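You operate a simulated robot arm through the tools that you are given. There is no shell and no other tool.

The job below is to be done with a simulated robot arm. You get a single attempt, and the scene is never put back.

JOB
Park the magnifier, move the disc to the green tray, wipe the soot off the glass and light the table.
Fine: use the felt block and put it back. What is to be rubbed or washed off counts as gone when no trace of it is left.

The check looks at the end state, three seconds after you hand in, the way a careful person would. Anything else that was tipped, shoved, dropped, spilled or broken makes it a failure.

ROBOT AND FRAMES
A 6-joint arm with a fingered hand, fixed in place. Base frame: the origin is on the floor under the middle of its stand, x ahead of it, y to its left, z up; the work surface is at about z = 0.9. Lengths are in m, angles in rad, forces in N, time in s.
With the tool pointing down near the work surface it reaches from about 0.28 to 0.8 m from the base axis. Its first joint turns from -2.897 to 2.897 rad. Payload 4 kg.
The TCP is the grasp point between the finger pads, 0.026 m short of the fingertips. In the tool frame z runs along the fingers and y along their closing line. The gripper opens to 0.132 m; its body begins 0.073 m behind the TCP. The gripper is a hand of 5 fingers: y runs from the thumb to the fingers, the wrist lies at [0, 0, -0.239] in the tool frame, and closing takes about 1.5 s.
Orientation is that of the tool frame in the base frame, as a unit quaternion [x, y, z, w]. With the fingers straight down and closing along the base's y, the tool's x points along the base's -x, its y along +y and its z along -z.

CONTROLS
- The arm moves only by the tool send_rows. Its argument "steps" is a list of rows, each a list of 3 entries, a list of its own where there are three numbers: the shift along the tool's x, y, z in m, then the turn, a rotation vector about the tool's x, y, z in rad, then the opening, from 0 (shut) to 1 (fully open). In form: [[[x, y, z], [rx, ry, rz], grip], ...]. A call has 1 to 20 rows; each row is the pose to reach, as a shift and turn from the pose commanded when the call began, along the tool's axes at that moment. A row lasts 0.2 s, in which the tool goes at most 0.05 m and 0.15 rad; a call with a longer step from one row to the next is refused whole, and so is a gripper value outside its range. Where a pose cannot be reached the arm comes as near as it can. A force on the tool above 50 N (or 10 N above the force at the start of the call, whichever is more), or a blocked arm, ends the call early, and 0.2 s more pass. Each finger travels about 0.045 m/s and halts on what it meets, pressing with about 30 N; the grip force reading is that of the motor and also rises with nothing between the fingers. The clock runs only during rows and for 0.2 s after the last one: add rows that repeat a pose to give the fingers time. The reply holds the time, the measured pose of the TCP, the force on the tool along the base axes, the opening and the grip force, in the units named above and with some noise, with the torque about the TCP (base axes, N m) and any sound that the robot's microphone picked up, and new pictures: "show" is both (left out), scene, wrist or none.
- Cameras (640 x 400 px; columns grow to the right, rows downward): "scene" is fixed at [0.2212, -0.5021, 1.5322]; the picture's right is [0.83, -0.55, 0.00], its down [-0.40, -0.61, -0.69] and it looks along [0.38, 0.57, -0.73] (base axes); focal length 310 px, centre (320, 200). "wrist" rides on the gripper at [0.084, 0.002, -0.097] in the tool frame; the picture's right is [-0.02, 1.00, 0.00], its down [-0.75, -0.02, -0.66] and it looks along [-0.66, -0.01, 0.75] (tool axes); focal length 270 px, centre (320, 200). There is no depth. A picture from a camera that has moved, and an enlarged one, comes with that camera's place and axes in the base frame and with its lens.
- hand_shape(shape): the hand has 5 fingers and takes this shape, open, in about a second: jaw (thumb against the fingers, like two jaws); tri (thumb and two fingers); tip (a fingertip pinch); poke (one finger out to press); point (the index stretched); flat (the hand flat); cup (the hand cupped); fist (a fist). The gripper value then closes the fingers along that shape, each until it touches; the sizes above hold for jaw. It gives what a move gives, with no picture.
- enlarge(camera, box): a new picture of the part [left, top, right, bottom] of that camera's present view, enlarged. The clock stands still meanwhile.
- sign_off(): hands the job in; it is judged then, once.

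Places have to be worked out from the pictures, the camera data and where the tool is seen. Open the gripper and draw the arm clear of the work before you hand the job in, unless the task says otherwise.

The tools are called as a command line: name --argument value ..., lists and objects as JSON in quotes. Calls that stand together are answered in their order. send_rows: Moves the arm, as the interface text tells. Its arguments: {"type":"object","properties":{"steps":{"type":"array"},"show":{"type":"string","enum":["both","scene","wrist","none"]}},"required":["steps"]} The other tools are called the same way: hand_shape (shape) gives the hand a shape; enlarge (camera, box) takes an enlarged picture of a part of a camera's view; sign_off () hands the job in.

At the start:

```text
time: 0.0
tcp_pos: [0.4651, 0.0273, 1.2172]
orientation: [0.0, 1.0, 0.0, 0.0]
contact_force: [-0.3, 0.7, 0.8]
wrist_torque: [0.0, 0.02, 0.01]
opening: 0.1317
grip_force: 0.1
shape: jaw
```

scene: 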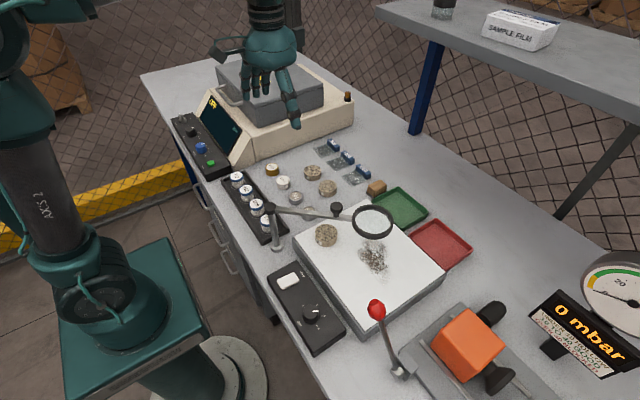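
wrist: 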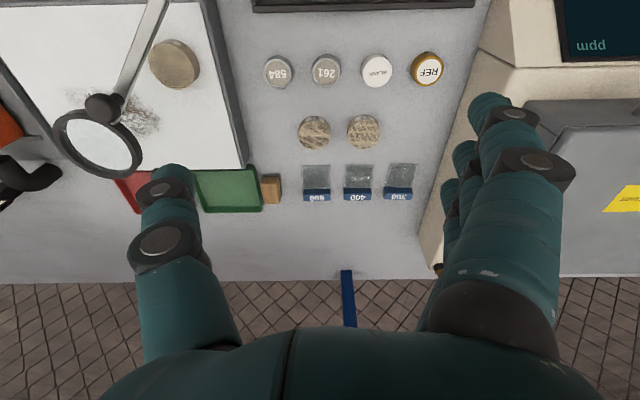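

I start by looking closely at the light table area, the magnifier and the felt block in both cameras before moving anything.

enlarge --camera "scene" --box '[240, 180, 460, 320]'

enlarge --camera "scene" --box '[240, 260, 400, 360]'

enlarge --camera "wrist" --box '[0, 0, 320, 220]'

enlarge --camera "scene" --box '[160, 90, 400, 240]'

```text
2.86 times, centred on (350, 250) of scene
camera zoom: at [0.2212, -0.5021, 1.5322], right [0.83, -0.55, 0.0], down [-0.4, -0.61, -0.69], along [0.38, 0.57, -0.73], focal length 886 px, centre (234, 57)
```

zoom: 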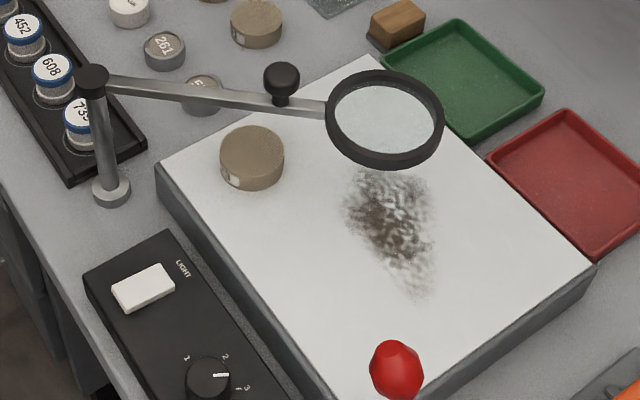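

```text
4.00 times, centred on (320, 310) of scene
camera zoom: at [0.2212, -0.5021, 1.5322], right [0.83, -0.55, 0.0], down [-0.4, -0.61, -0.69], along [0.38, 0.57, -0.73], focal length 1241 px, centre (320, -240)
```

zoom: 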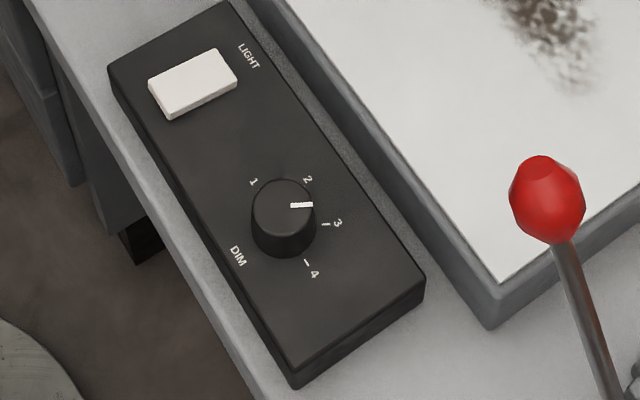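

```text
1.82 times, centred on (160, 110) of wrist
camera zoom: at [0.38, 0.028, 1.3154], right [0.02, 1.0, 0.0], down [0.75, -0.02, 0.66], along [0.66, -0.01, -0.75], focal length 491 px, centre (611, 364)
```

zoom: 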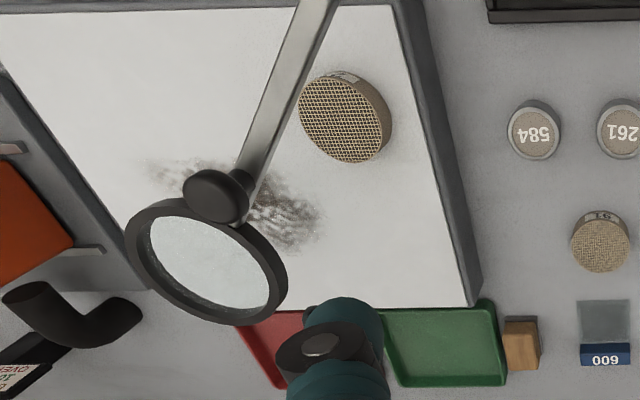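

```text
2.67 times, centred on (280, 165) of scene
camera zoom: at [0.2212, -0.5021, 1.5322], right [0.83, -0.55, 0.0], down [-0.4, -0.61, -0.69], along [0.38, 0.57, -0.73], focal length 827 px, centre (427, 293)
```

zoom: 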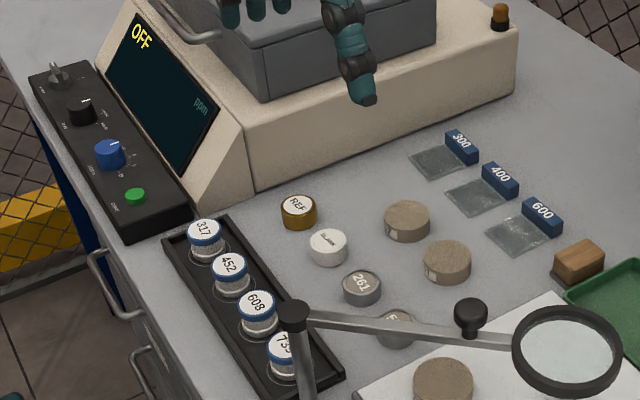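

The disc sits on the glass near (0.47, -0.15), the soot near (0.53, -0.26), the lens hangs above at about (0.53, -0.23, 1.04) on a post near (0.37, -0.08). I zoom further to see the felt block, the post (for a park mark) and the trays.

enlarge --camera "scene" --box '[345, 165, 445, 228]'

enlarge --camera "wrist" --box '[180, 140, 320, 228]'

enlarge --camera "scene" --box '[220, 170, 350, 252]'

enlarge --camera "scene" --box '[340, 280, 540, 400]'

enlarge --camera "scene" --box '[200, 0, 360, 100]'

```text
6.35 times, centred on (395, 196) of scene
camera zoom: at [0.2212, -0.5021, 1.5322], right [0.83, -0.55, 0.0], down [-0.4, -0.61, -0.69], along [0.38, 0.57, -0.73], focal length 1969 px, centre (-156, 222)
```

zoom: 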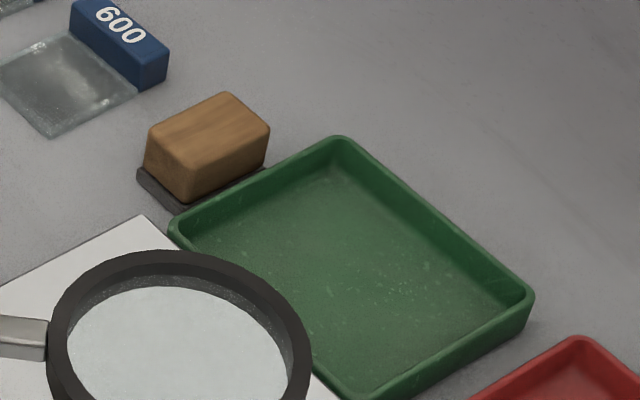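

```text
4.55 times, centred on (250, 184) of wrist
camera zoom: at [0.38, 0.028, 1.3154], right [0.02, 1.0, 0.0], down [0.75, -0.02, 0.66], along [0.66, -0.01, -0.75], focal length 1229 px, centre (638, 273)
```

zoom: 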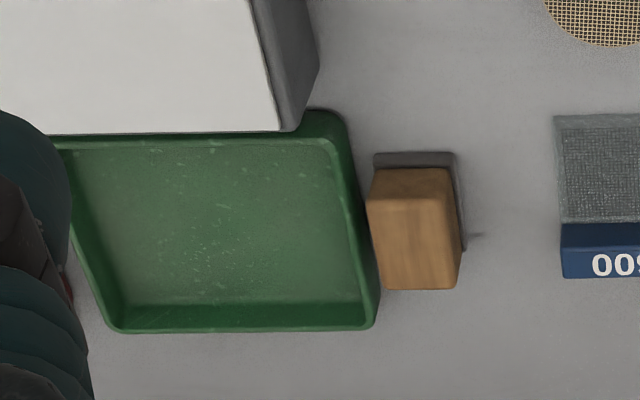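

```text
4.88 times, centred on (285, 211) of scene
camera zoom: at [0.2212, -0.5021, 1.5322], right [0.83, -0.55, 0.0], down [-0.4, -0.61, -0.69], along [0.38, 0.57, -0.73], focal length 1513 px, centre (491, 146)
```

zoom: 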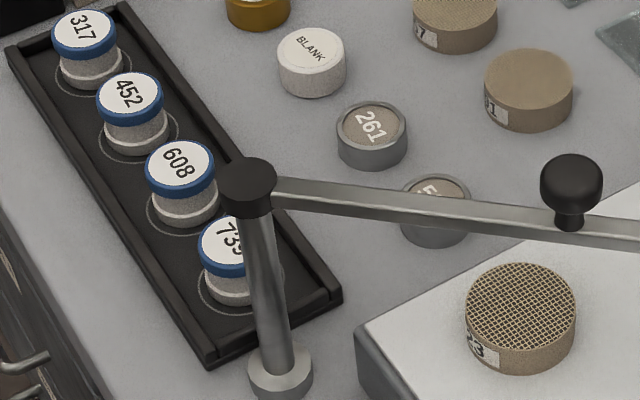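

```text
3.20 times, centred on (440, 340) of scene
camera zoom: at [0.2212, -0.5021, 1.5322], right [0.83, -0.55, 0.0], down [-0.4, -0.61, -0.69], along [0.38, 0.57, -0.73], focal length 992 px, centre (-64, -248)
```

zoom: 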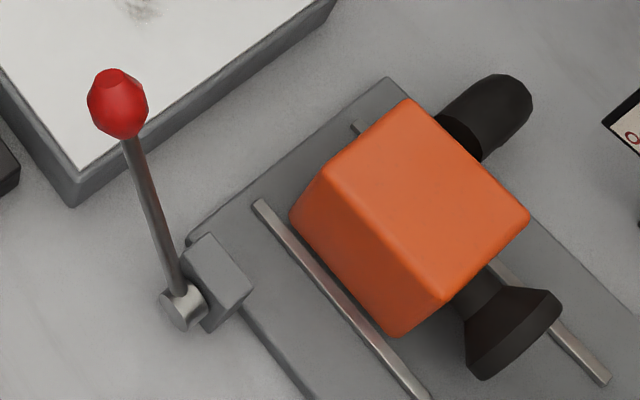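

```text
4.00 times, centred on (280, 50) of scene
camera zoom: at [0.2212, -0.5021, 1.5322], right [0.83, -0.55, 0.0], down [-0.4, -0.61, -0.69], along [0.38, 0.57, -0.73], focal length 1241 px, centre (480, 800)
```

zoom: 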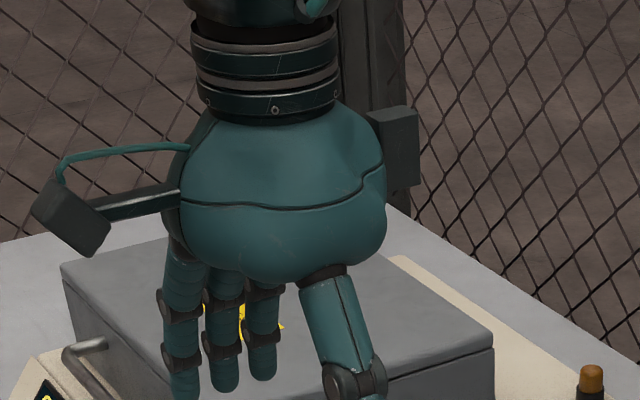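

The magnifier's knob comes out at about (0.477, -0.178, 1.067), and its arm points about -43° from the post at (0.374, -0.082). I move the hand above the knob with the closing line square to the arm and partly closed, then look again.

send_rows --steps '[[[-0.002, -0.035, 0.005], [0, 0, 0.125], 0.8], [[-0.004, -0.07, 0.01], [0, 0, 0.25], 0.7], [[-0.006, -0.105, 0.015], [0, 0, 0.375], 0.6], [[-0.008, -0.14, 0.02], [0, 0, 0.5], 0.5], [[-0.01, -0.175, 0.025], [0, 0, 0.625], 0.5], [[-0.012, -0.205, 0.03], [0, 0, 0.75], 0.5], [[-0.012, -0.205, 0.03], [0, 0, 0.75], 0.5]]'

```text
time: 1.6
tcp_pos: [0.4772, -0.1777, 1.189]
orientation: [0.367, 0.93, 0.0, 0.0]
contact_force: [0.3, 0.0, 0.3]
wrist_torque: [0.01, -0.02, -0.03]
opening: 0.0671
grip_force: 0.1
shape: jaw
camera wrist: at [0.4157, -0.1198, 1.2852], right [0.7, 0.72, 0.0], down [0.54, -0.53, 0.66], along [0.47, -0.46, -0.75], focal length 270 px, centre (320, 200)
```

scene: 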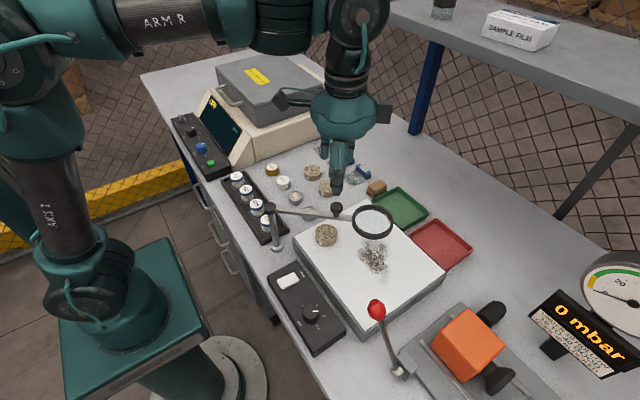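
wrist: 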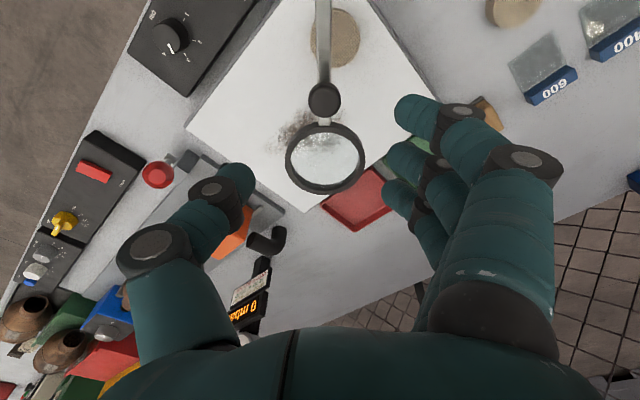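

The knob is straight below the TCP in the wrist picture (ray meets z=1.067 at (0.476, -0.175)). I lower to just above arm height so the fingers straddle the knob, stopping to check.

send_rows --steps '[[[0, 0, 0.035], [0, 0, 0], 0.5], [[0, 0, 0.07], [0, 0, 0], 0.5], [[0, 0, 0.1], [0, 0, 0], 0.5], [[0, 0, 0.112], [0, 0, 0], 0.5], [[0, 0, 0.112], [0, 0, 0], 0.5]]'

enlarge --camera "scene" --box '[240, 140, 440, 265]'

```text
time: 2.8
tcp_pos: [0.4777, -0.1781, 1.0765]
orientation: [0.366, 0.93, 0.001, 0.0]
contact_force: [0.6, -0.2, -0.5]
wrist_torque: [-0.01, -0.04, -0.03]
opening: 0.0672
grip_force: 0.1
shape: jaw
camera wrist: at [0.4154, -0.1195, 1.174], right [0.7, 0.72, 0.0], down [0.54, -0.52, 0.66], along [0.47, -0.46, -0.75], focal length 270 px, centre (320, 200)
```

scene: 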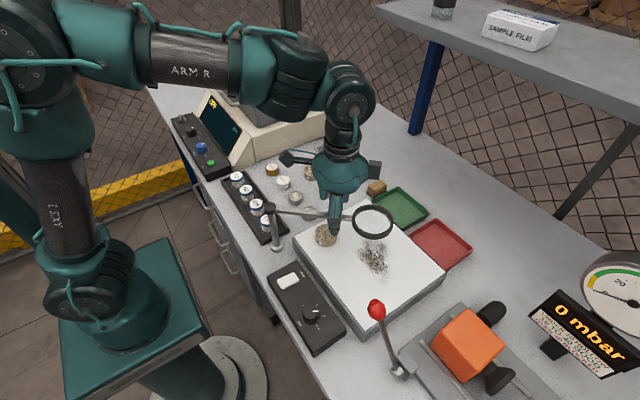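
wrist: 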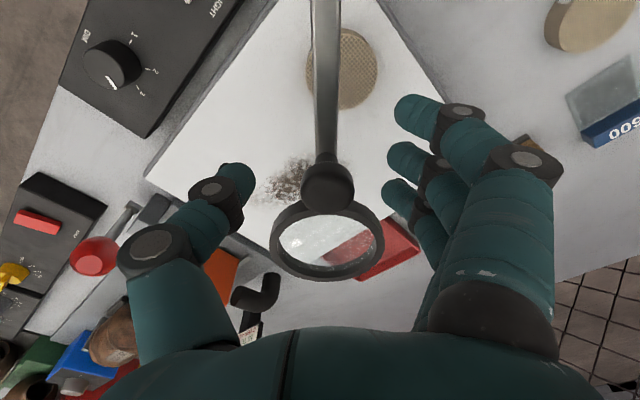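

```text
3.20 times, centred on (340, 202) of scene
camera zoom: at [0.2212, -0.5021, 1.5322], right [0.83, -0.55, 0.0], down [-0.4, -0.61, -0.69], along [0.38, 0.57, -0.73], focal length 992 px, centre (256, 192)
```

zoom: 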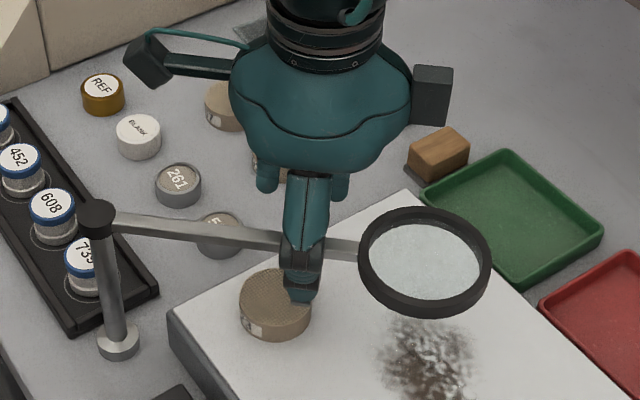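

Thumb and fingers stand on either side of the knob, with the knob centred between them. I close onto it.

send_rows --steps '[[[0, 0, 0], [0, 0, 0], 0.35], [[0, 0, 0], [0, 0, 0], 0.2], [[0, 0, 0], [0, 0, 0], 0.12], [[0, 0, 0], [0, 0, 0], 0.12], [[0, 0, 0], [0, 0, 0], 0.12], [[0, 0, 0], [0, 0, 0], 0.12]]' --show "wrist"

enlarge --camera "scene" --box '[240, 140, 440, 265]'

```text
time: 4.2
tcp_pos: [0.4763, -0.1783, 1.0762]
orientation: [0.366, 0.931, 0.001, -0.001]
contact_force: [2.1, -2.7, -9.4]
wrist_torque: [0.2, -0.15, 0.02]
opening: 0.0037
grip_force: 30.2
shape: jaw
camera wrist: at [0.4157, -0.1197, 1.1735], right [0.7, 0.72, 0.0], down [0.54, -0.52, 0.66], along [0.47, -0.46, -0.75], focal length 270 px, centre (320, 200)
```

wrist: 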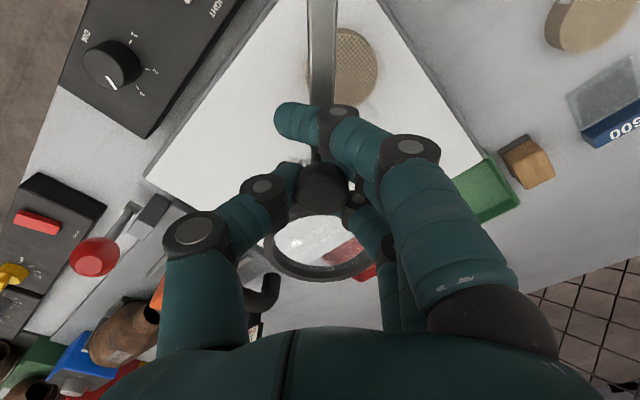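

```text
3.20 times, centred on (340, 202) of scene
camera zoom: at [0.2212, -0.5021, 1.5322], right [0.83, -0.55, 0.0], down [-0.4, -0.61, -0.69], along [0.38, 0.57, -0.73], focal length 992 px, centre (256, 192)
```

zoom: 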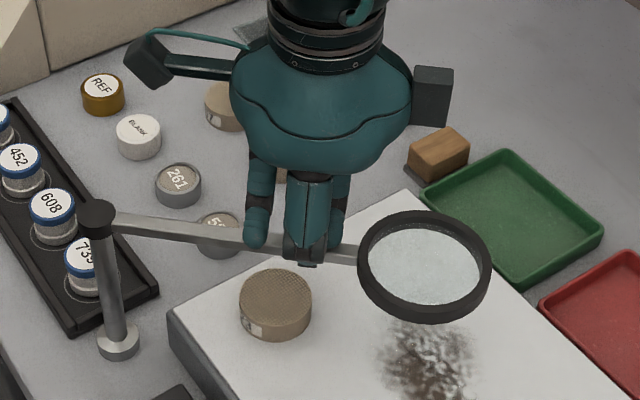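

The middle fingers and thumb hold the knob at about (0.4765, -0.178). I start the swing counter-clockwise about the post, turning the hand with the arm, and check after 0.4 rad.

send_rows --steps '[[[0.0007, 0.014, 0], [0, 0, -0.1], 0.12], [[0.0028, 0.0278, 0], [0, 0, -0.2], 0.12], [[0.0063, 0.0414, 0], [0, 0, -0.3], 0.12], [[0.0111, 0.0545, 0], [0, 0, -0.4], 0.12], [[0.0111, 0.0545, 0], [0, 0, -0.4], 0.12]]'

```text
time: 5.4
tcp_pos: [0.5071, -0.1308, 1.0761]
orientation: [0.174, 0.985, 0.0, 0.001]
contact_force: [11.1, -4.1, -6.0]
wrist_torque: [0.2, -0.2, 0.02]
opening: 0.0037
grip_force: 30.2
shape: jaw
camera wrist: at [0.4277, -0.101, 1.1732], right [0.36, 0.93, 0.0], down [0.7, -0.27, 0.66], along [0.61, -0.24, -0.75], focal length 270 px, centre (320, 200)
```

scene: 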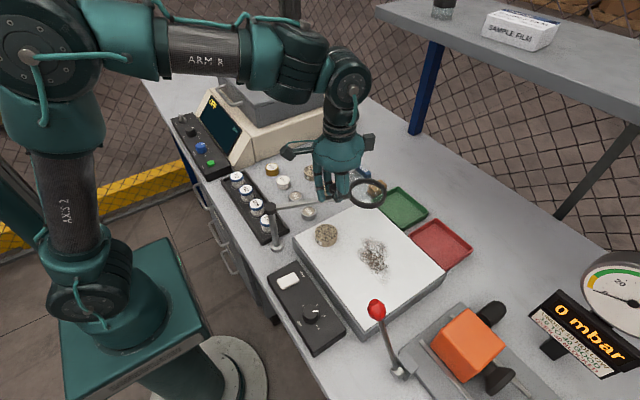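
wrist: 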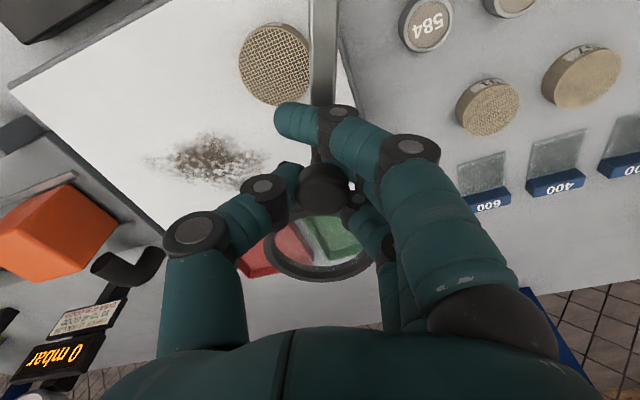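

The swing works: the arm has turned with the hand and the reading shows a modest outward pull of about 12 N, so the real radius is slightly larger. I continue with a radius of 0.145.

send_rows --steps '[[[0.0003, 0.0195, 0], [0, 0, -0.135], 0.12], [[0.0033, 0.0387, 0], [0, 0, -0.27], 0.12], [[0.0097, 0.0571, 0], [0, 0, -0.405], 0.12], [[0.0186, 0.0745, 0], [0, 0, -0.54], 0.12], [[0.0298, 0.0906, 0], [0, 0, -0.675], 0.12], [[0.0298, 0.0906, 0], [0, 0, -0.675], 0.12]]'

```text
time: 6.4
tcp_pos: [0.5159, -0.0663, 1.0761]
orientation: [-0.069, 0.998, -0.002, 0.0]
contact_force: [0.7, -40.4, -2.2]
wrist_torque: [-0.36, -0.01, -0.09]
opening: 0.0087
grip_force: 30.2
shape: jaw
stopped in row 5: the force on the tool passed its limit at 55 N (the readings are from after the stop); the commanded pose is now the measured one
camera wrist: at [0.4316, -0.0767, 1.1728], right [-0.12, 0.99, 0.0], down [0.75, 0.09, 0.66], along [0.65, 0.07, -0.75], focal length 270 px, centre (320, 200)
```

scene: 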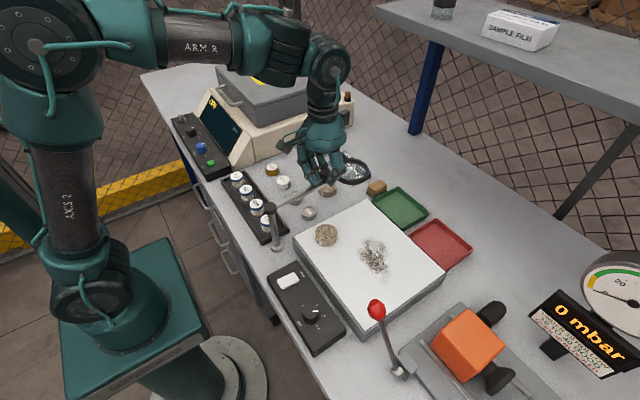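
wrist: 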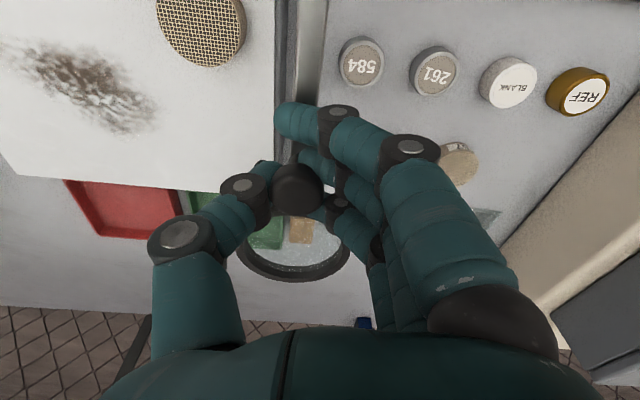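

The force rose to 55 N against the direction of swing, so the magnifier arm may have reached a stop at about 0° (pointing along +x). I look closely at the lens, the post and the hand.

enlarge --camera "scene" --box '[240, 110, 440, 235]'

enlarge --camera "wrist" --box '[180, 80, 440, 290]'

```text
3.20 times, centred on (340, 172) of scene
camera zoom: at [0.2212, -0.5021, 1.5322], right [0.83, -0.55, 0.0], down [-0.4, -0.61, -0.69], along [0.38, 0.57, -0.73], focal length 992 px, centre (256, 288)
```

zoom: 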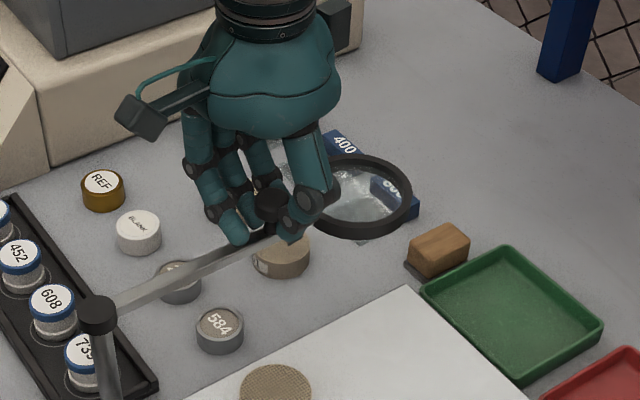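

```text
1.90 times, centred on (310, 185) of wrist
camera zoom: at [0.4316, -0.0767, 1.1728], right [-0.12, 0.99, 0.0], down [0.75, 0.09, 0.66], along [0.65, 0.07, -0.75], focal length 515 px, centre (339, 229)
```

zoom: 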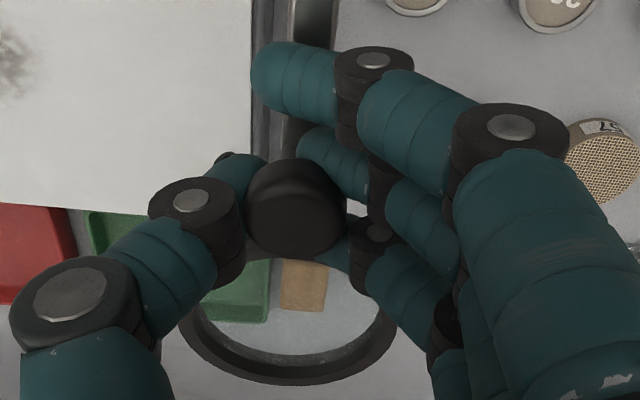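

The lens is now near (0.593, -0.083), and the knob lags toward the thumb, which looks like a stop in the hinge. I ease the push off and open the fingers to see where the arm rests by itself.

send_rows --steps '[[[0, -0.006, 0], [0, 0, 0], 0.12], [[0, -0.012, 0], [0, 0, 0], 0.2], [[0, -0.012, 0], [0, 0, 0], 0.35], [[0, -0.012, 0], [0, 0, 0], 0.5], [[0, -0.012, 0], [0, 0, 0], 0.5], [[0, -0.012, 0], [0, 0, 0], 0.5]]'

enlarge --camera "wrist" --box '[180, 80, 440, 290]'

```text
time: 7.8
tcp_pos: [0.5173, -0.074, 1.0762]
orientation: [-0.075, 0.997, -0.001, 0.0]
contact_force: [-0.3, -0.9, 0.2]
wrist_torque: [0.02, -0.04, 0.01]
opening: 0.0651
grip_force: 0.0
shape: jaw
camera wrist: at [0.4329, -0.0854, 1.173], right [-0.13, 0.99, 0.0], down [0.75, 0.1, 0.66], along [0.65, 0.08, -0.75], focal length 270 px, centre (320, 200)
```

scene: 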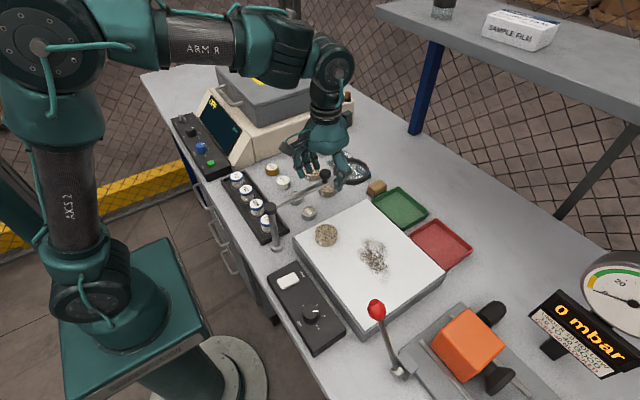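
wrist: 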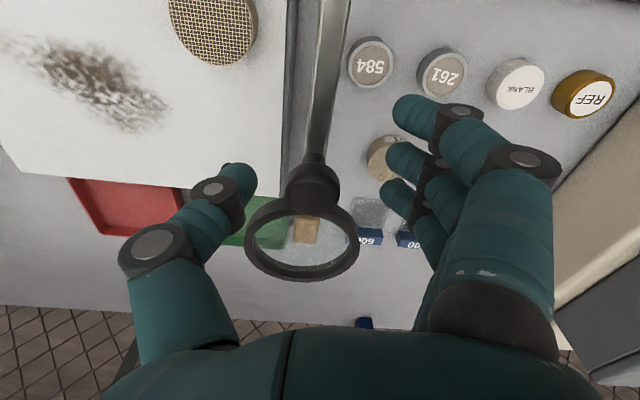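

```text
1.90 times, centred on (310, 185) of wrist
camera zoom: at [0.4329, -0.0854, 1.173], right [-0.13, 0.99, 0.0], down [0.75, 0.1, 0.66], along [0.65, 0.08, -0.75], focal length 515 px, centre (339, 229)
```

zoom: 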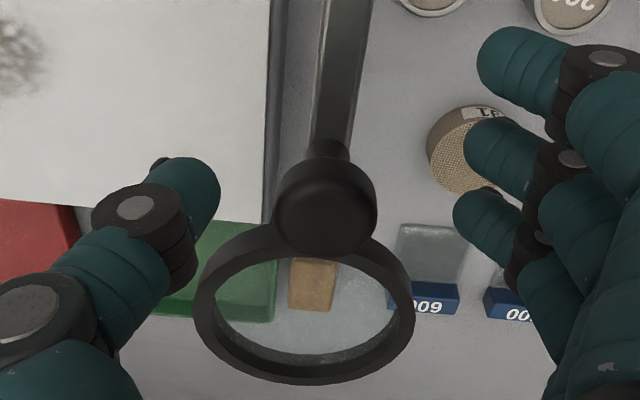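

With the hand open the arm rests at about +1°, lens centre near (0.585, -0.08), ring from y -0.12 to -0.04, just beside the glass edge (-0.106). I push gently with the thumb once more to learn whether this is a real end stop.

send_rows --steps '[[[0, 0.008, 0], [0, 0, 0], 0.5], [[0, 0.014, 0], [0, 0, 0], 0.5], [[0, 0.02, 0], [0, 0, 0], 0.5], [[0, 0.024, 0], [0, 0, 0], 0.5], [[0, 0.028, 0], [0, 0, 0], 0.5], [[0, 0.032, 0], [0, 0, 0], 0.5], [[0, 0.036, 0], [0, 0, 0], 0.5]]'

```text
time: 9.4
tcp_pos: [0.5125, -0.0396, 1.0763]
orientation: [-0.075, 0.997, -0.002, 0.0]
contact_force: [0.5, -15.9, 0.0]
wrist_torque: [-0.05, 0.01, -0.05]
opening: 0.0724
grip_force: 0.1
shape: jaw
camera wrist: at [0.4283, -0.0505, 1.1729], right [-0.13, 0.99, 0.0], down [0.75, 0.1, 0.66], along [0.65, 0.08, -0.75], focal length 270 px, centre (320, 200)
```

scene: 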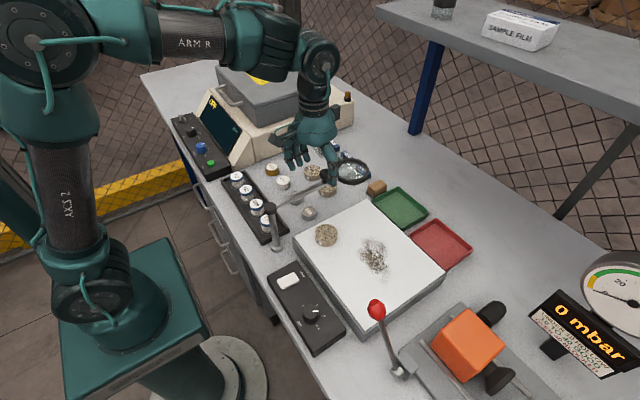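
wrist: 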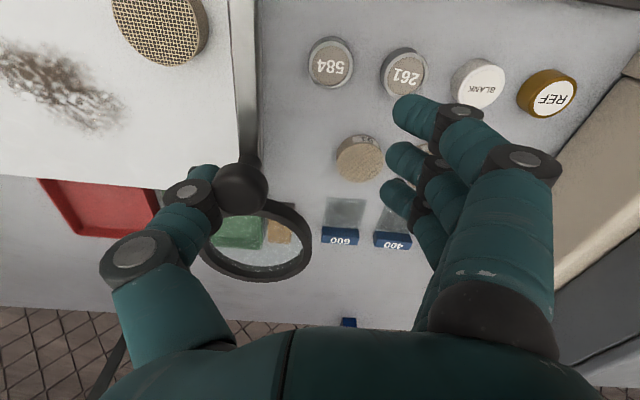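

The knob did not move from y = -0.08 although the thumb was forced open, so 0° is a hard stop, with the ring still about 1.5 cm over the glass edge. Before settling on this end as the park position I re-grip the knob to test how far the arm goes the other way.

send_rows --steps '[[[0.0003, -0.02, 0], [0, 0, 0.065], 0.5], [[0.0005, -0.0404, 0], [0, 0, 0.13], 0.5], [[0.0005, -0.0404, 0], [0, 0, 0.13], 0.5]]'

```text
time: 10.2
tcp_pos: [0.5177, -0.0785, 1.0757]
orientation: [-0.009, 1.0, -0.002, 0.0]
contact_force: [0.4, 0.6, 0.4]
wrist_torque: [0.0, -0.02, 0.0]
opening: 0.0662
grip_force: 0.0
shape: jaw
camera wrist: at [0.4326, -0.0783, 1.1731], right [0.0, 1.0, 0.0], down [0.75, 0.0, 0.66], along [0.66, 0.0, -0.75], focal length 270 px, centre (320, 200)
```

scene: 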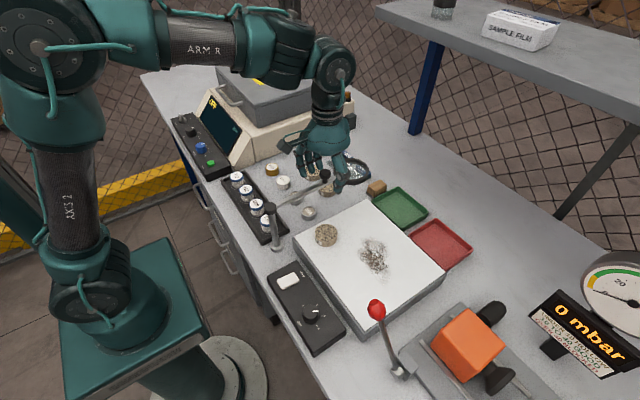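
wrist: 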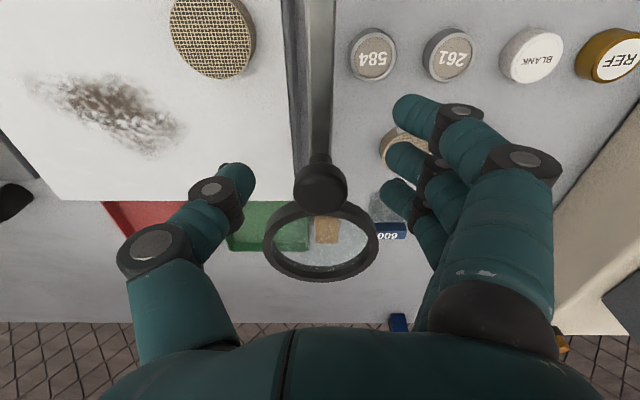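

The hand is centred on the knob again. I grip it and swing clockwise about 1.04 rad, back past the starting angle, watching the force.

send_rows --steps '[[[0, 0, 0], [0, 0, 0], 0.35], [[0, 0, 0], [0, 0, 0], 0.2], [[0, 0, 0], [0, 0, 0], 0.12], [[0, 0, 0], [0, 0, 0], 0.12], [[0, 0, 0], [0, 0, 0], 0.12], [[0.0011, -0.0175, 0], [0, 0, 0.13], 0.12], [[0.0045, -0.0347, 0], [0, 0, 0.26], 0.12], [[0.0102, -0.0513, 0], [0, 0, 0.39], 0.12], [[0.0179, -0.0671, 0], [0, 0, 0.52], 0.12], [[0.0275, -0.0817, 0], [0, 0, 0.65], 0.12], [[0.0392, -0.0949, 0], [0, 0, 0.78], 0.12], [[0.0522, -0.1066, 0], [0, 0, 0.91], 0.12], [[0.0667, -0.1164, 0], [0, 0, 1.04], 0.12], [[0.0667, -0.1164, 0], [0, 0, 1.04], 0.12]]'

```text
time: 13.2
tcp_pos: [0.453, -0.1965, 1.0765]
orientation: [0.489, 0.872, -0.002, 0.0]
contact_force: [-3.0, -10.9, -21.7]
wrist_torque: [0.49, -0.05, 1.18]
opening: 0.0085
grip_force: 29.4
shape: jaw
camera wrist: at [0.4101, -0.1232, 1.1728], right [0.86, 0.5, 0.0], down [0.38, -0.65, 0.66], along [0.33, -0.57, -0.75], focal length 270 px, centre (320, 200)
```

scene: 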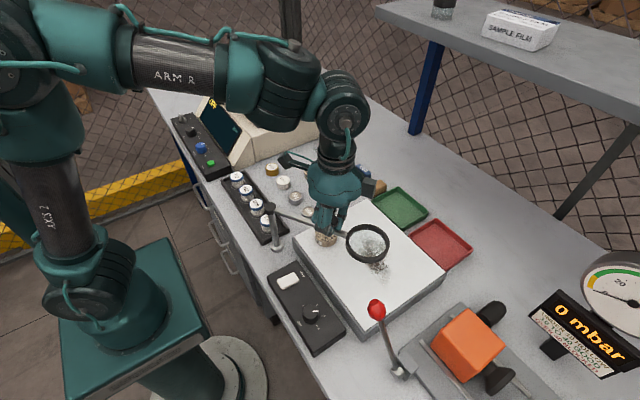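
wrist: 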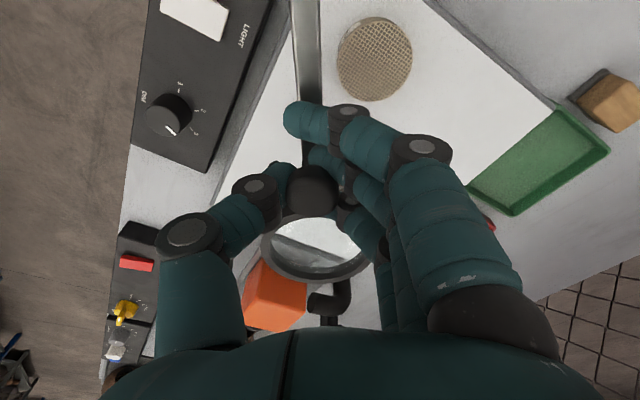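

The arm moved past its starting angle to about -58° with little resistance, so it can be parked on the other side too. I continue clockwise in steps toward -95°.

send_rows --steps '[[[0.0011, -0.0176, 0], [0, 0, 0.13], 0.12], [[0.0046, -0.035, 0], [0, 0, 0.26], 0.12], [[0.0103, -0.0517, 0], [0, 0, 0.39], 0.12], [[0.018, -0.0676, 0], [0, 0, 0.52], 0.12], [[0.0277, -0.0823, 0], [0, 0, 0.65], 0.12], [[0.0277, -0.0823, 0], [0, 0, 0.65], 0.12]]'

```text
time: 14.1
tcp_pos: [0.413, -0.2078, 1.0781]
orientation: [0.633, 0.774, 0.005, 0.007]
contact_force: [30.1, 8.9, -11.3]
wrist_torque: [0.44, -0.44, 1.23]
opening: 0.007
grip_force: 30.2
shape: jaw
stopped in row 4: the force on the tool passed its limit at 76 N (the readings are from after the stop); the commanded pose is now the measured one
camera wrist: at [0.395, -0.1259, 1.1745], right [0.98, 0.18, 0.02], down [0.12, -0.74, 0.66], along [0.13, -0.65, -0.75], focal length 270 px, centre (320, 200)
```

scene: 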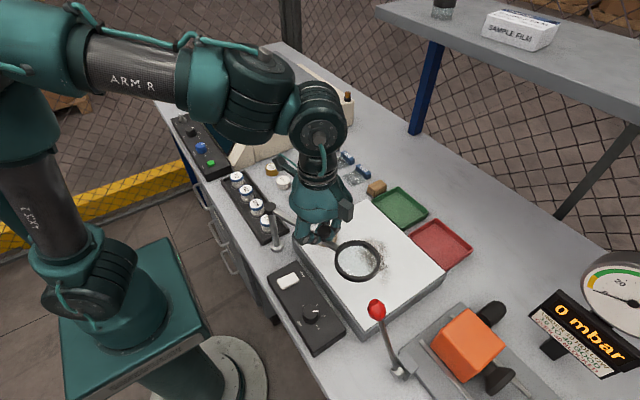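
wrist: 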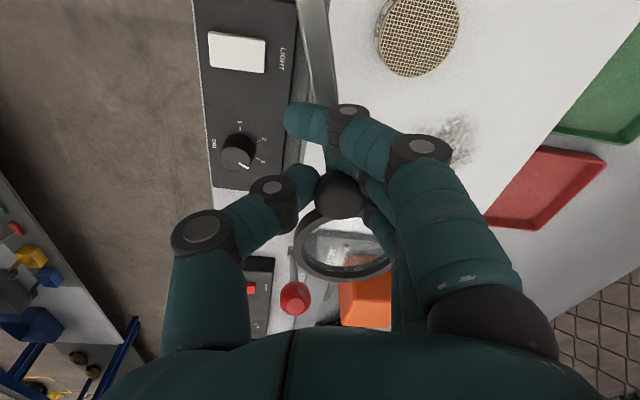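

The arm met a second hard stop at about -71°, where the lens is still over the glass, so the hinge only runs from -71° to 0° and the 0° stop beside the table is the park end. I swing it back counter-clockwise to that stop.

send_rows --steps '[[[-0.007, 0.0093, 0], [0, 0, -0.136], 0.12], [[-0.0032, 0.0278, 0], [0, 0, -0.272], 0.12], [[0.0033, 0.0459, 0], [0, 0, -0.412], 0.12], [[0.0122, 0.0632, 0], [0, 0, -0.5515], 0.12], [[0.0234, 0.0787, 0], [0, 0, -0.691], 0.12], [[0.0368, 0.0928, 0], [0, 0, -0.831], 0.12], [[0.052, 0.1049, 0], [0, 0, -0.97], 0.12], [[0.0686, 0.1146, 0], [0, 0, -1.11], 0.12], [[0.0842, 0.1213, 0], [0, 0, -1.232], 0.12], [[0.0957, 0.1247, 0], [0, 0, -1.319], 0.12], [[0.1028, 0.1263, 0], [0, 0, -1.372], 0.12], [[0.1067, 0.1271, 0], [0, 0, -1.372], 0.12], [[0.1067, 0.1271, 0], [0, 0, -1.372], 0.12]]'

```text
time: 17.0
tcp_pos: [0.5139, -0.0799, 1.0773]
orientation: [0.003, 1.0, -0.001, 0.006]
contact_force: [7.2, -6.0, -19.0]
wrist_torque: [-0.19, -0.09, -0.07]
opening: 0.0049
grip_force: 30.0
shape: jaw
stopped in row 13: the force on the tool passed its limit at 50 N (the readings are from after the stop); the commanded pose is now the measured one
camera wrist: at [0.4281, -0.0789, 1.1735], right [0.03, 1.0, 0.0], down [0.75, -0.02, 0.67], along [0.67, -0.02, -0.75], focal length 270 px, centre (320, 200)
```

scene: 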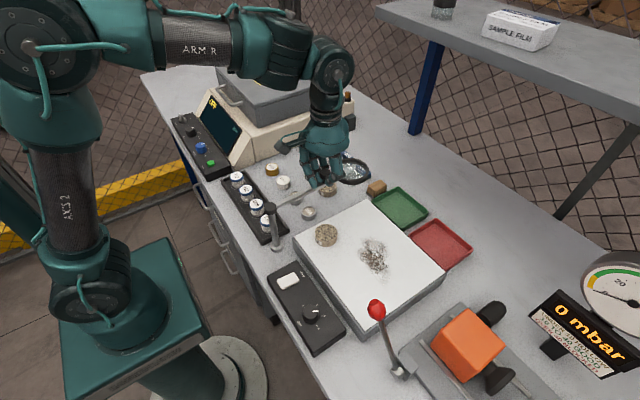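
wrist: 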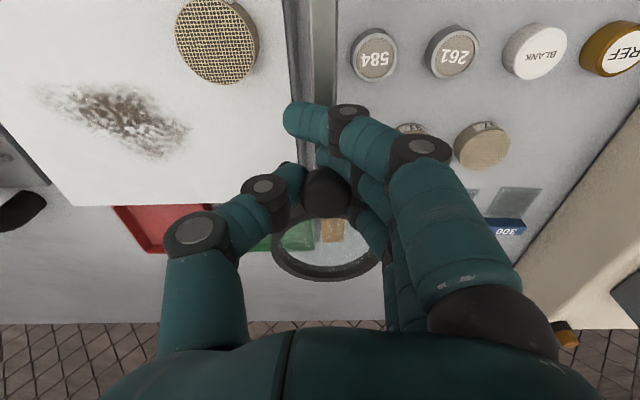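

The arm is back at the 0° stop. I open the hand in place and check the arm has stayed there.

send_rows --steps '[[[0, 0, 0], [0, 0, 0], 0.25], [[0, 0, 0], [0, 0, 0], 0.4], [[0, 0, 0], [0, 0, 0], 0.55], [[0, 0, 0], [0, 0, 0], 0.55], [[0, 0, 0], [0, 0, 0], 0.55]]' --show "wrist"

```text
time: 18.2
tcp_pos: [0.5142, -0.0804, 1.0797]
orientation: [0.004, 1.0, -0.001, 0.006]
contact_force: [0.0, -0.1, -0.3]
wrist_torque: [0.01, 0.02, 0.0]
opening: 0.0716
grip_force: 0.1
shape: jaw
camera wrist: at [0.4275, -0.0784, 1.175], right [0.03, 1.0, 0.0], down [0.74, -0.02, 0.67], along [0.67, -0.02, -0.74], focal length 270 px, centre (320, 200)
```

wrist: 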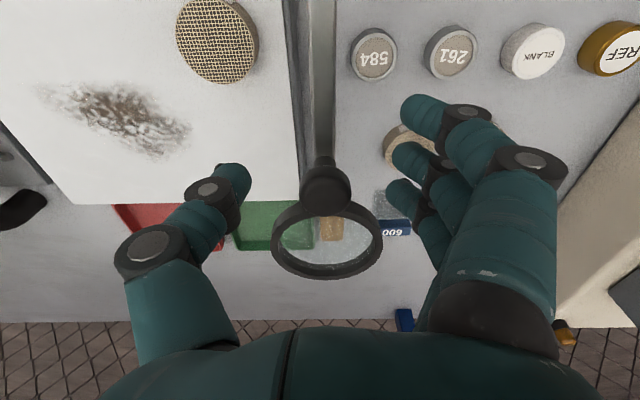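

The knob rests at y = -0.077, against its stop, with the hand free. I raise the hand straight up, squaring its orientation, before trying other hand shapes at a safe height.

send_rows --steps '[[[0, 0, -0.03], [0, 0.004, 0], 0.55], [[0, 0, -0.07], [-0.001, 0.008, -0.004], 0.55], [[0, 0, -0.11], [-0.002, 0.012, -0.008], 0.55], [[0, 0, -0.14], [-0.002, 0.012, -0.008], 0.55], [[0, 0, -0.14], [-0.002, 0.012, -0.008], 0.55]]'

enlarge --camera "scene" --box '[240, 130, 440, 255]'

```text
time: 19.4
tcp_pos: [0.5128, -0.0785, 1.2194]
orientation: [0.0, 1.0, 0.0, 0.0]
contact_force: [-0.6, -0.5, 0.5]
wrist_torque: [-0.02, 0.02, 0.01]
opening: 0.0717
grip_force: 0.1
shape: jaw
camera wrist: at [0.4267, -0.0774, 1.3171], right [0.02, 1.0, 0.0], down [0.75, -0.02, 0.66], along [0.66, -0.01, -0.75], focal length 270 px, centre (320, 200)
```

scene: 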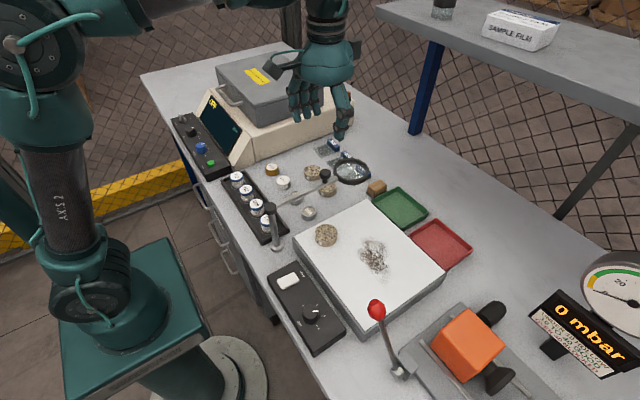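
wrist: 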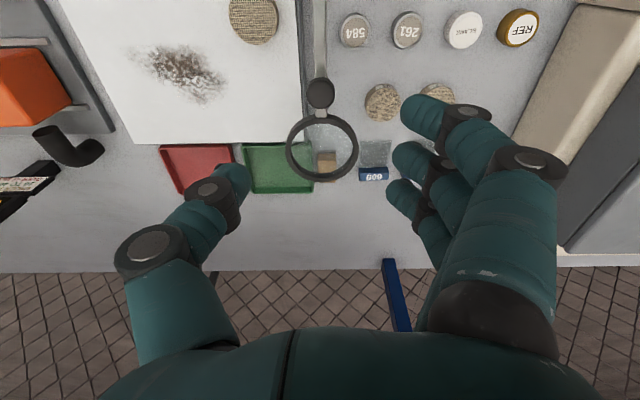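

```text
3.20 times, centred on (340, 192) of scene
camera zoom: at [0.2212, -0.5021, 1.5322], right [0.83, -0.55, 0.0], down [-0.4, -0.61, -0.69], along [0.38, 0.57, -0.73], focal length 992 px, centre (256, 224)
```

zoom: 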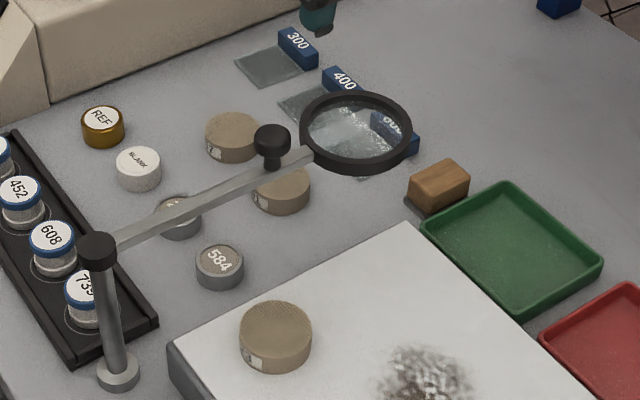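

The magnifier stands clear at its stop. Up here in free space I try the three-finger shape to see how narrow it is for working inside the tray and beside the felt block.

hand_shape --shape "tri"

enlarge --camera "wrist" --box '[0, 0, 640, 400]'

enlarge --camera "scene" --box '[250, 0, 410, 140]'

```text
time: 20.3
tcp_pos: [0.5126, -0.0784, 1.2197]
orientation: [0.0, 1.0, 0.001, 0.0]
contact_force: [1.4, 0.2, 0.6]
wrist_torque: [0.03, 0.01, 0.0]
opening: 0.132
grip_force: 0.0
shape: tri
```

```text
1.00 times, centred on (320, 200) of wrist (not enlarged: the box is as wide or as high as the picture)
camera zoom: at [0.4267, -0.0774, 1.3168], right [0.02, 1.0, 0.0], down [0.75, -0.02, 0.66], along [0.66, -0.01, -0.75], focal length 270 px, centre (320, 200)
```

zoom: 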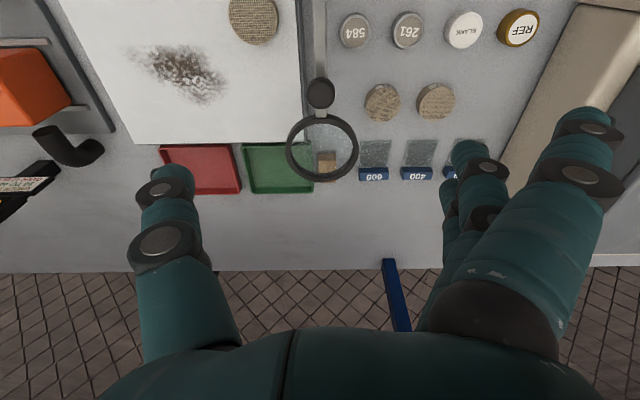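

```text
2.86 times, centred on (330, 70) of scene
camera zoom: at [0.2212, -0.5021, 1.5322], right [0.83, -0.55, 0.0], down [-0.4, -0.61, -0.69], along [0.38, 0.57, -0.73], focal length 886 px, centre (291, 571)
```

zoom: 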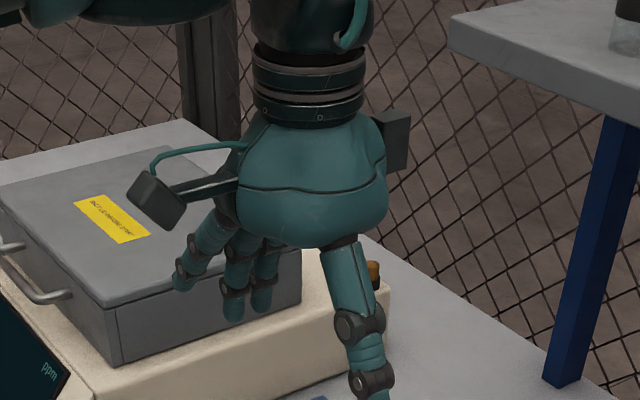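

hand_shape --shape "tip"

enlarge --camera "wrist" --box '[0, 0, 640, 400]'

enlarge --camera "scene" --box '[250, 0, 410, 140]'

```text
time: 21.2
tcp_pos: [0.5119, -0.078, 1.2191]
orientation: [0.0, 1.0, 0.0, 0.0]
contact_force: [0.1, 0.3, -0.6]
wrist_torque: [-0.01, -0.01, -0.02]
opening: 0.1318
grip_force: 0.1
shape: tip
```

```text
1.00 times, centred on (320, 200) of wrist (not enlarged: the box is as wide or as high as the picture)
camera zoom: at [0.4267, -0.0774, 1.3168], right [0.02, 1.0, 0.0], down [0.75, -0.02, 0.66], along [0.66, -0.01, -0.75], focal length 270 px, centre (320, 200)
```

zoom: 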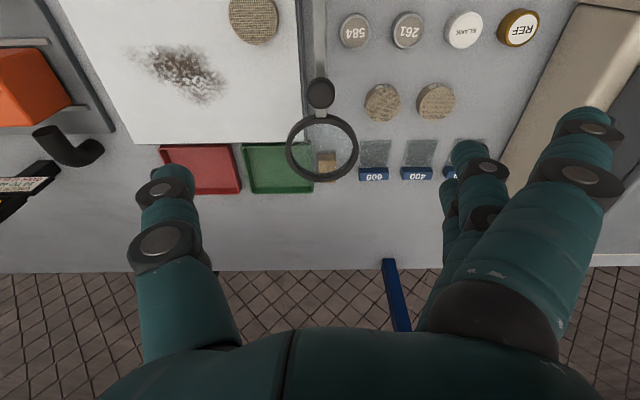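

```text
2.86 times, centred on (330, 70) of scene
camera zoom: at [0.2212, -0.5021, 1.5322], right [0.83, -0.55, 0.0], down [-0.4, -0.61, -0.69], along [0.38, 0.57, -0.73], focal length 886 px, centre (291, 571)
```

zoom: 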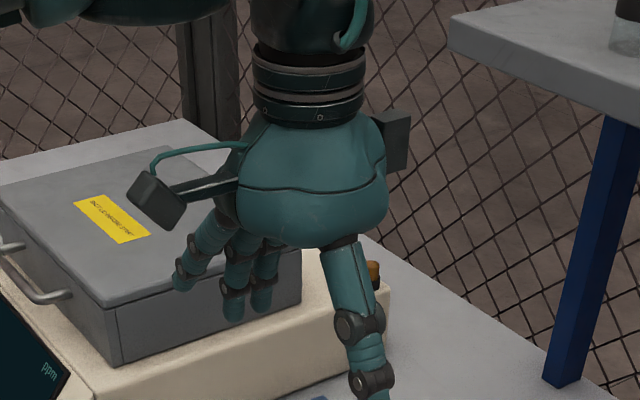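

Both shapes look alike when open, so I close the fingertip pinch part way to see which fingers take part.

send_rows --steps '[[[0, 0, 0], [0, 0, 0], 0.8], [[0, 0, 0], [0, 0, 0], 0.6], [[0, 0, 0], [0, 0, 0], 0.4], [[0, 0, 0], [0, 0, 0], 0.4], [[0, 0, 0], [0, 0, 0], 0.4], [[0, 0, 0], [0, 0, 0], 0.4]]' --show "wrist"

enlarge --camera "scene" --box '[250, 0, 410, 140]'

```text
time: 22.6
tcp_pos: [0.5127, -0.0789, 1.2208]
orientation: [0.0, 1.0, -0.001, 0.0]
contact_force: [-0.2, -0.4, 0.2]
wrist_torque: [-0.02, -0.01, -0.01]
opening: 0.0539
grip_force: 0.0
shape: tip
camera wrist: at [0.4267, -0.0774, 1.3168], right [0.02, 1.0, 0.0], down [0.75, -0.02, 0.66], along [0.66, -0.01, -0.75], focal length 270 px, centre (320, 200)
```

wrist: 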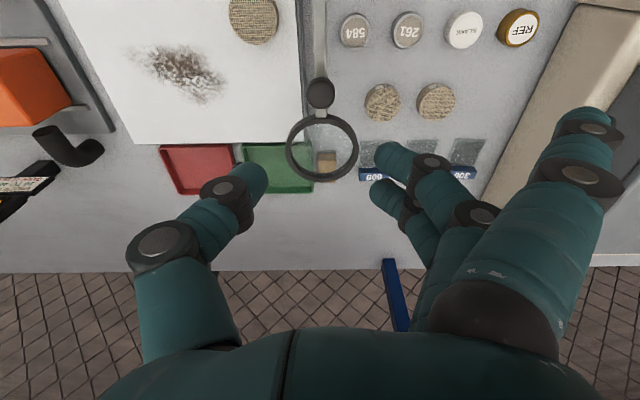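

```text
2.86 times, centred on (330, 70) of scene
camera zoom: at [0.2212, -0.5021, 1.5322], right [0.83, -0.55, 0.0], down [-0.4, -0.61, -0.69], along [0.38, 0.57, -0.73], focal length 886 px, centre (291, 571)
```

zoom: 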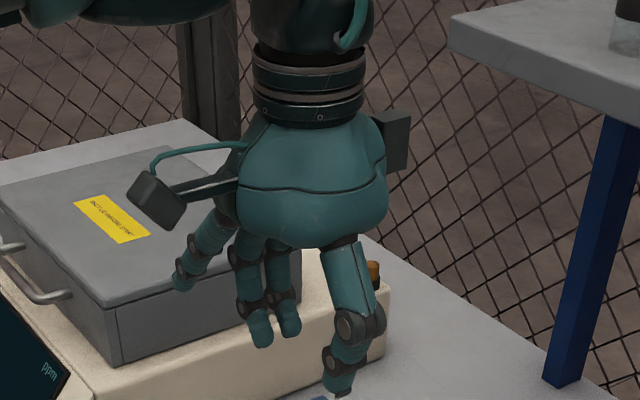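

In the pinch, thumb and the two middle fingers close while the outer fingers stay splayed about 10 cm out, which would hit the magnifier arm here. I go back to jaw and turn the hand 90° so its wide side runs along x, clear of the parked arm, moving above the disc.

hand_shape --shape "jaw"

send_rows --steps '[[[0.004, -0.007, 0.002], [0, 0, -0.143], 0.8], [[0.008, -0.014, 0.004], [0, 0, -0.286], 0.65], [[0.012, -0.021, 0.006], [0, 0, -0.429], 0.6], [[0.016, -0.028, 0.008], [0, 0, -0.572], 0.6], [[0.02, -0.035, 0.01], [0, 0, -0.715], 0.6], [[0.024, -0.042, 0.012], [0, 0, -0.858], 0.6], [[0.028, -0.049, 0.014], [0, 0, -1.001], 0.6], [[0.032, -0.056, 0.016], [0, 0, -1.144], 0.6], [[0.036, -0.063, 0.018], [0, 0, -1.287], 0.6], [[0.04, -0.07, 0.02], [0, 0, -1.43], 0.6], [[0.0437, -0.0741, 0.02], [0, 0, -1.571], 0.6], [[0.0437, -0.0741, 0.02], [0, 0, -1.571], 0.6]]'

```text
time: 23.5
tcp_pos: [0.5115, -0.0789, 1.2206]
orientation: [0.0, 1.0, 0.001, 0.0]
contact_force: [0.1, 0.6, 0.2]
wrist_torque: [-0.02, -0.01, 0.0]
opening: 0.1319
grip_force: 0.1
shape: jaw
```

```text
time: 26.1
tcp_pos: [0.4768, -0.1524, 1.2105]
orientation: [0.707, -0.707, -0.003, -0.001]
contact_force: [0.1, -0.3, -0.1]
wrist_torque: [-0.01, -0.03, -0.02]
opening: 0.0798
grip_force: 0.1
shape: jaw
out of reach, approached as far as the arm can: row 9, 10, 11, 12
camera wrist: at [0.4741, -0.2389, 1.3074], right [-1.0, 0.02, 0.0], down [0.02, 0.75, 0.66], along [0.01, 0.66, -0.75], focal length 270 px, centre (320, 200)
```

scene: 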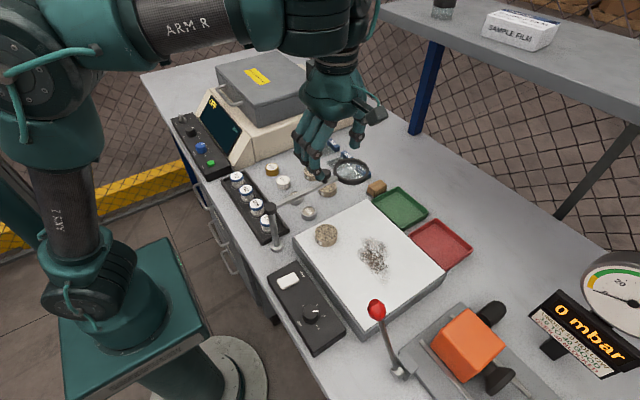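
wrist: 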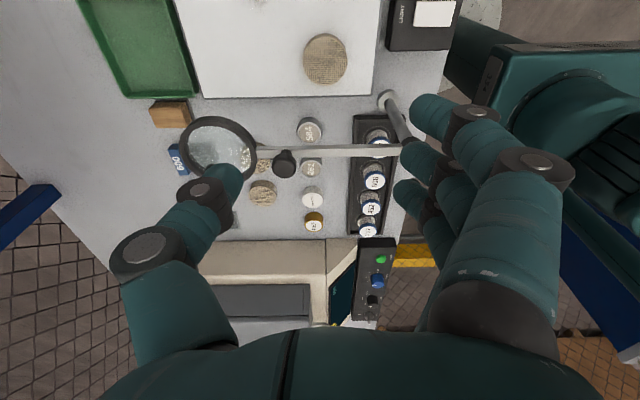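

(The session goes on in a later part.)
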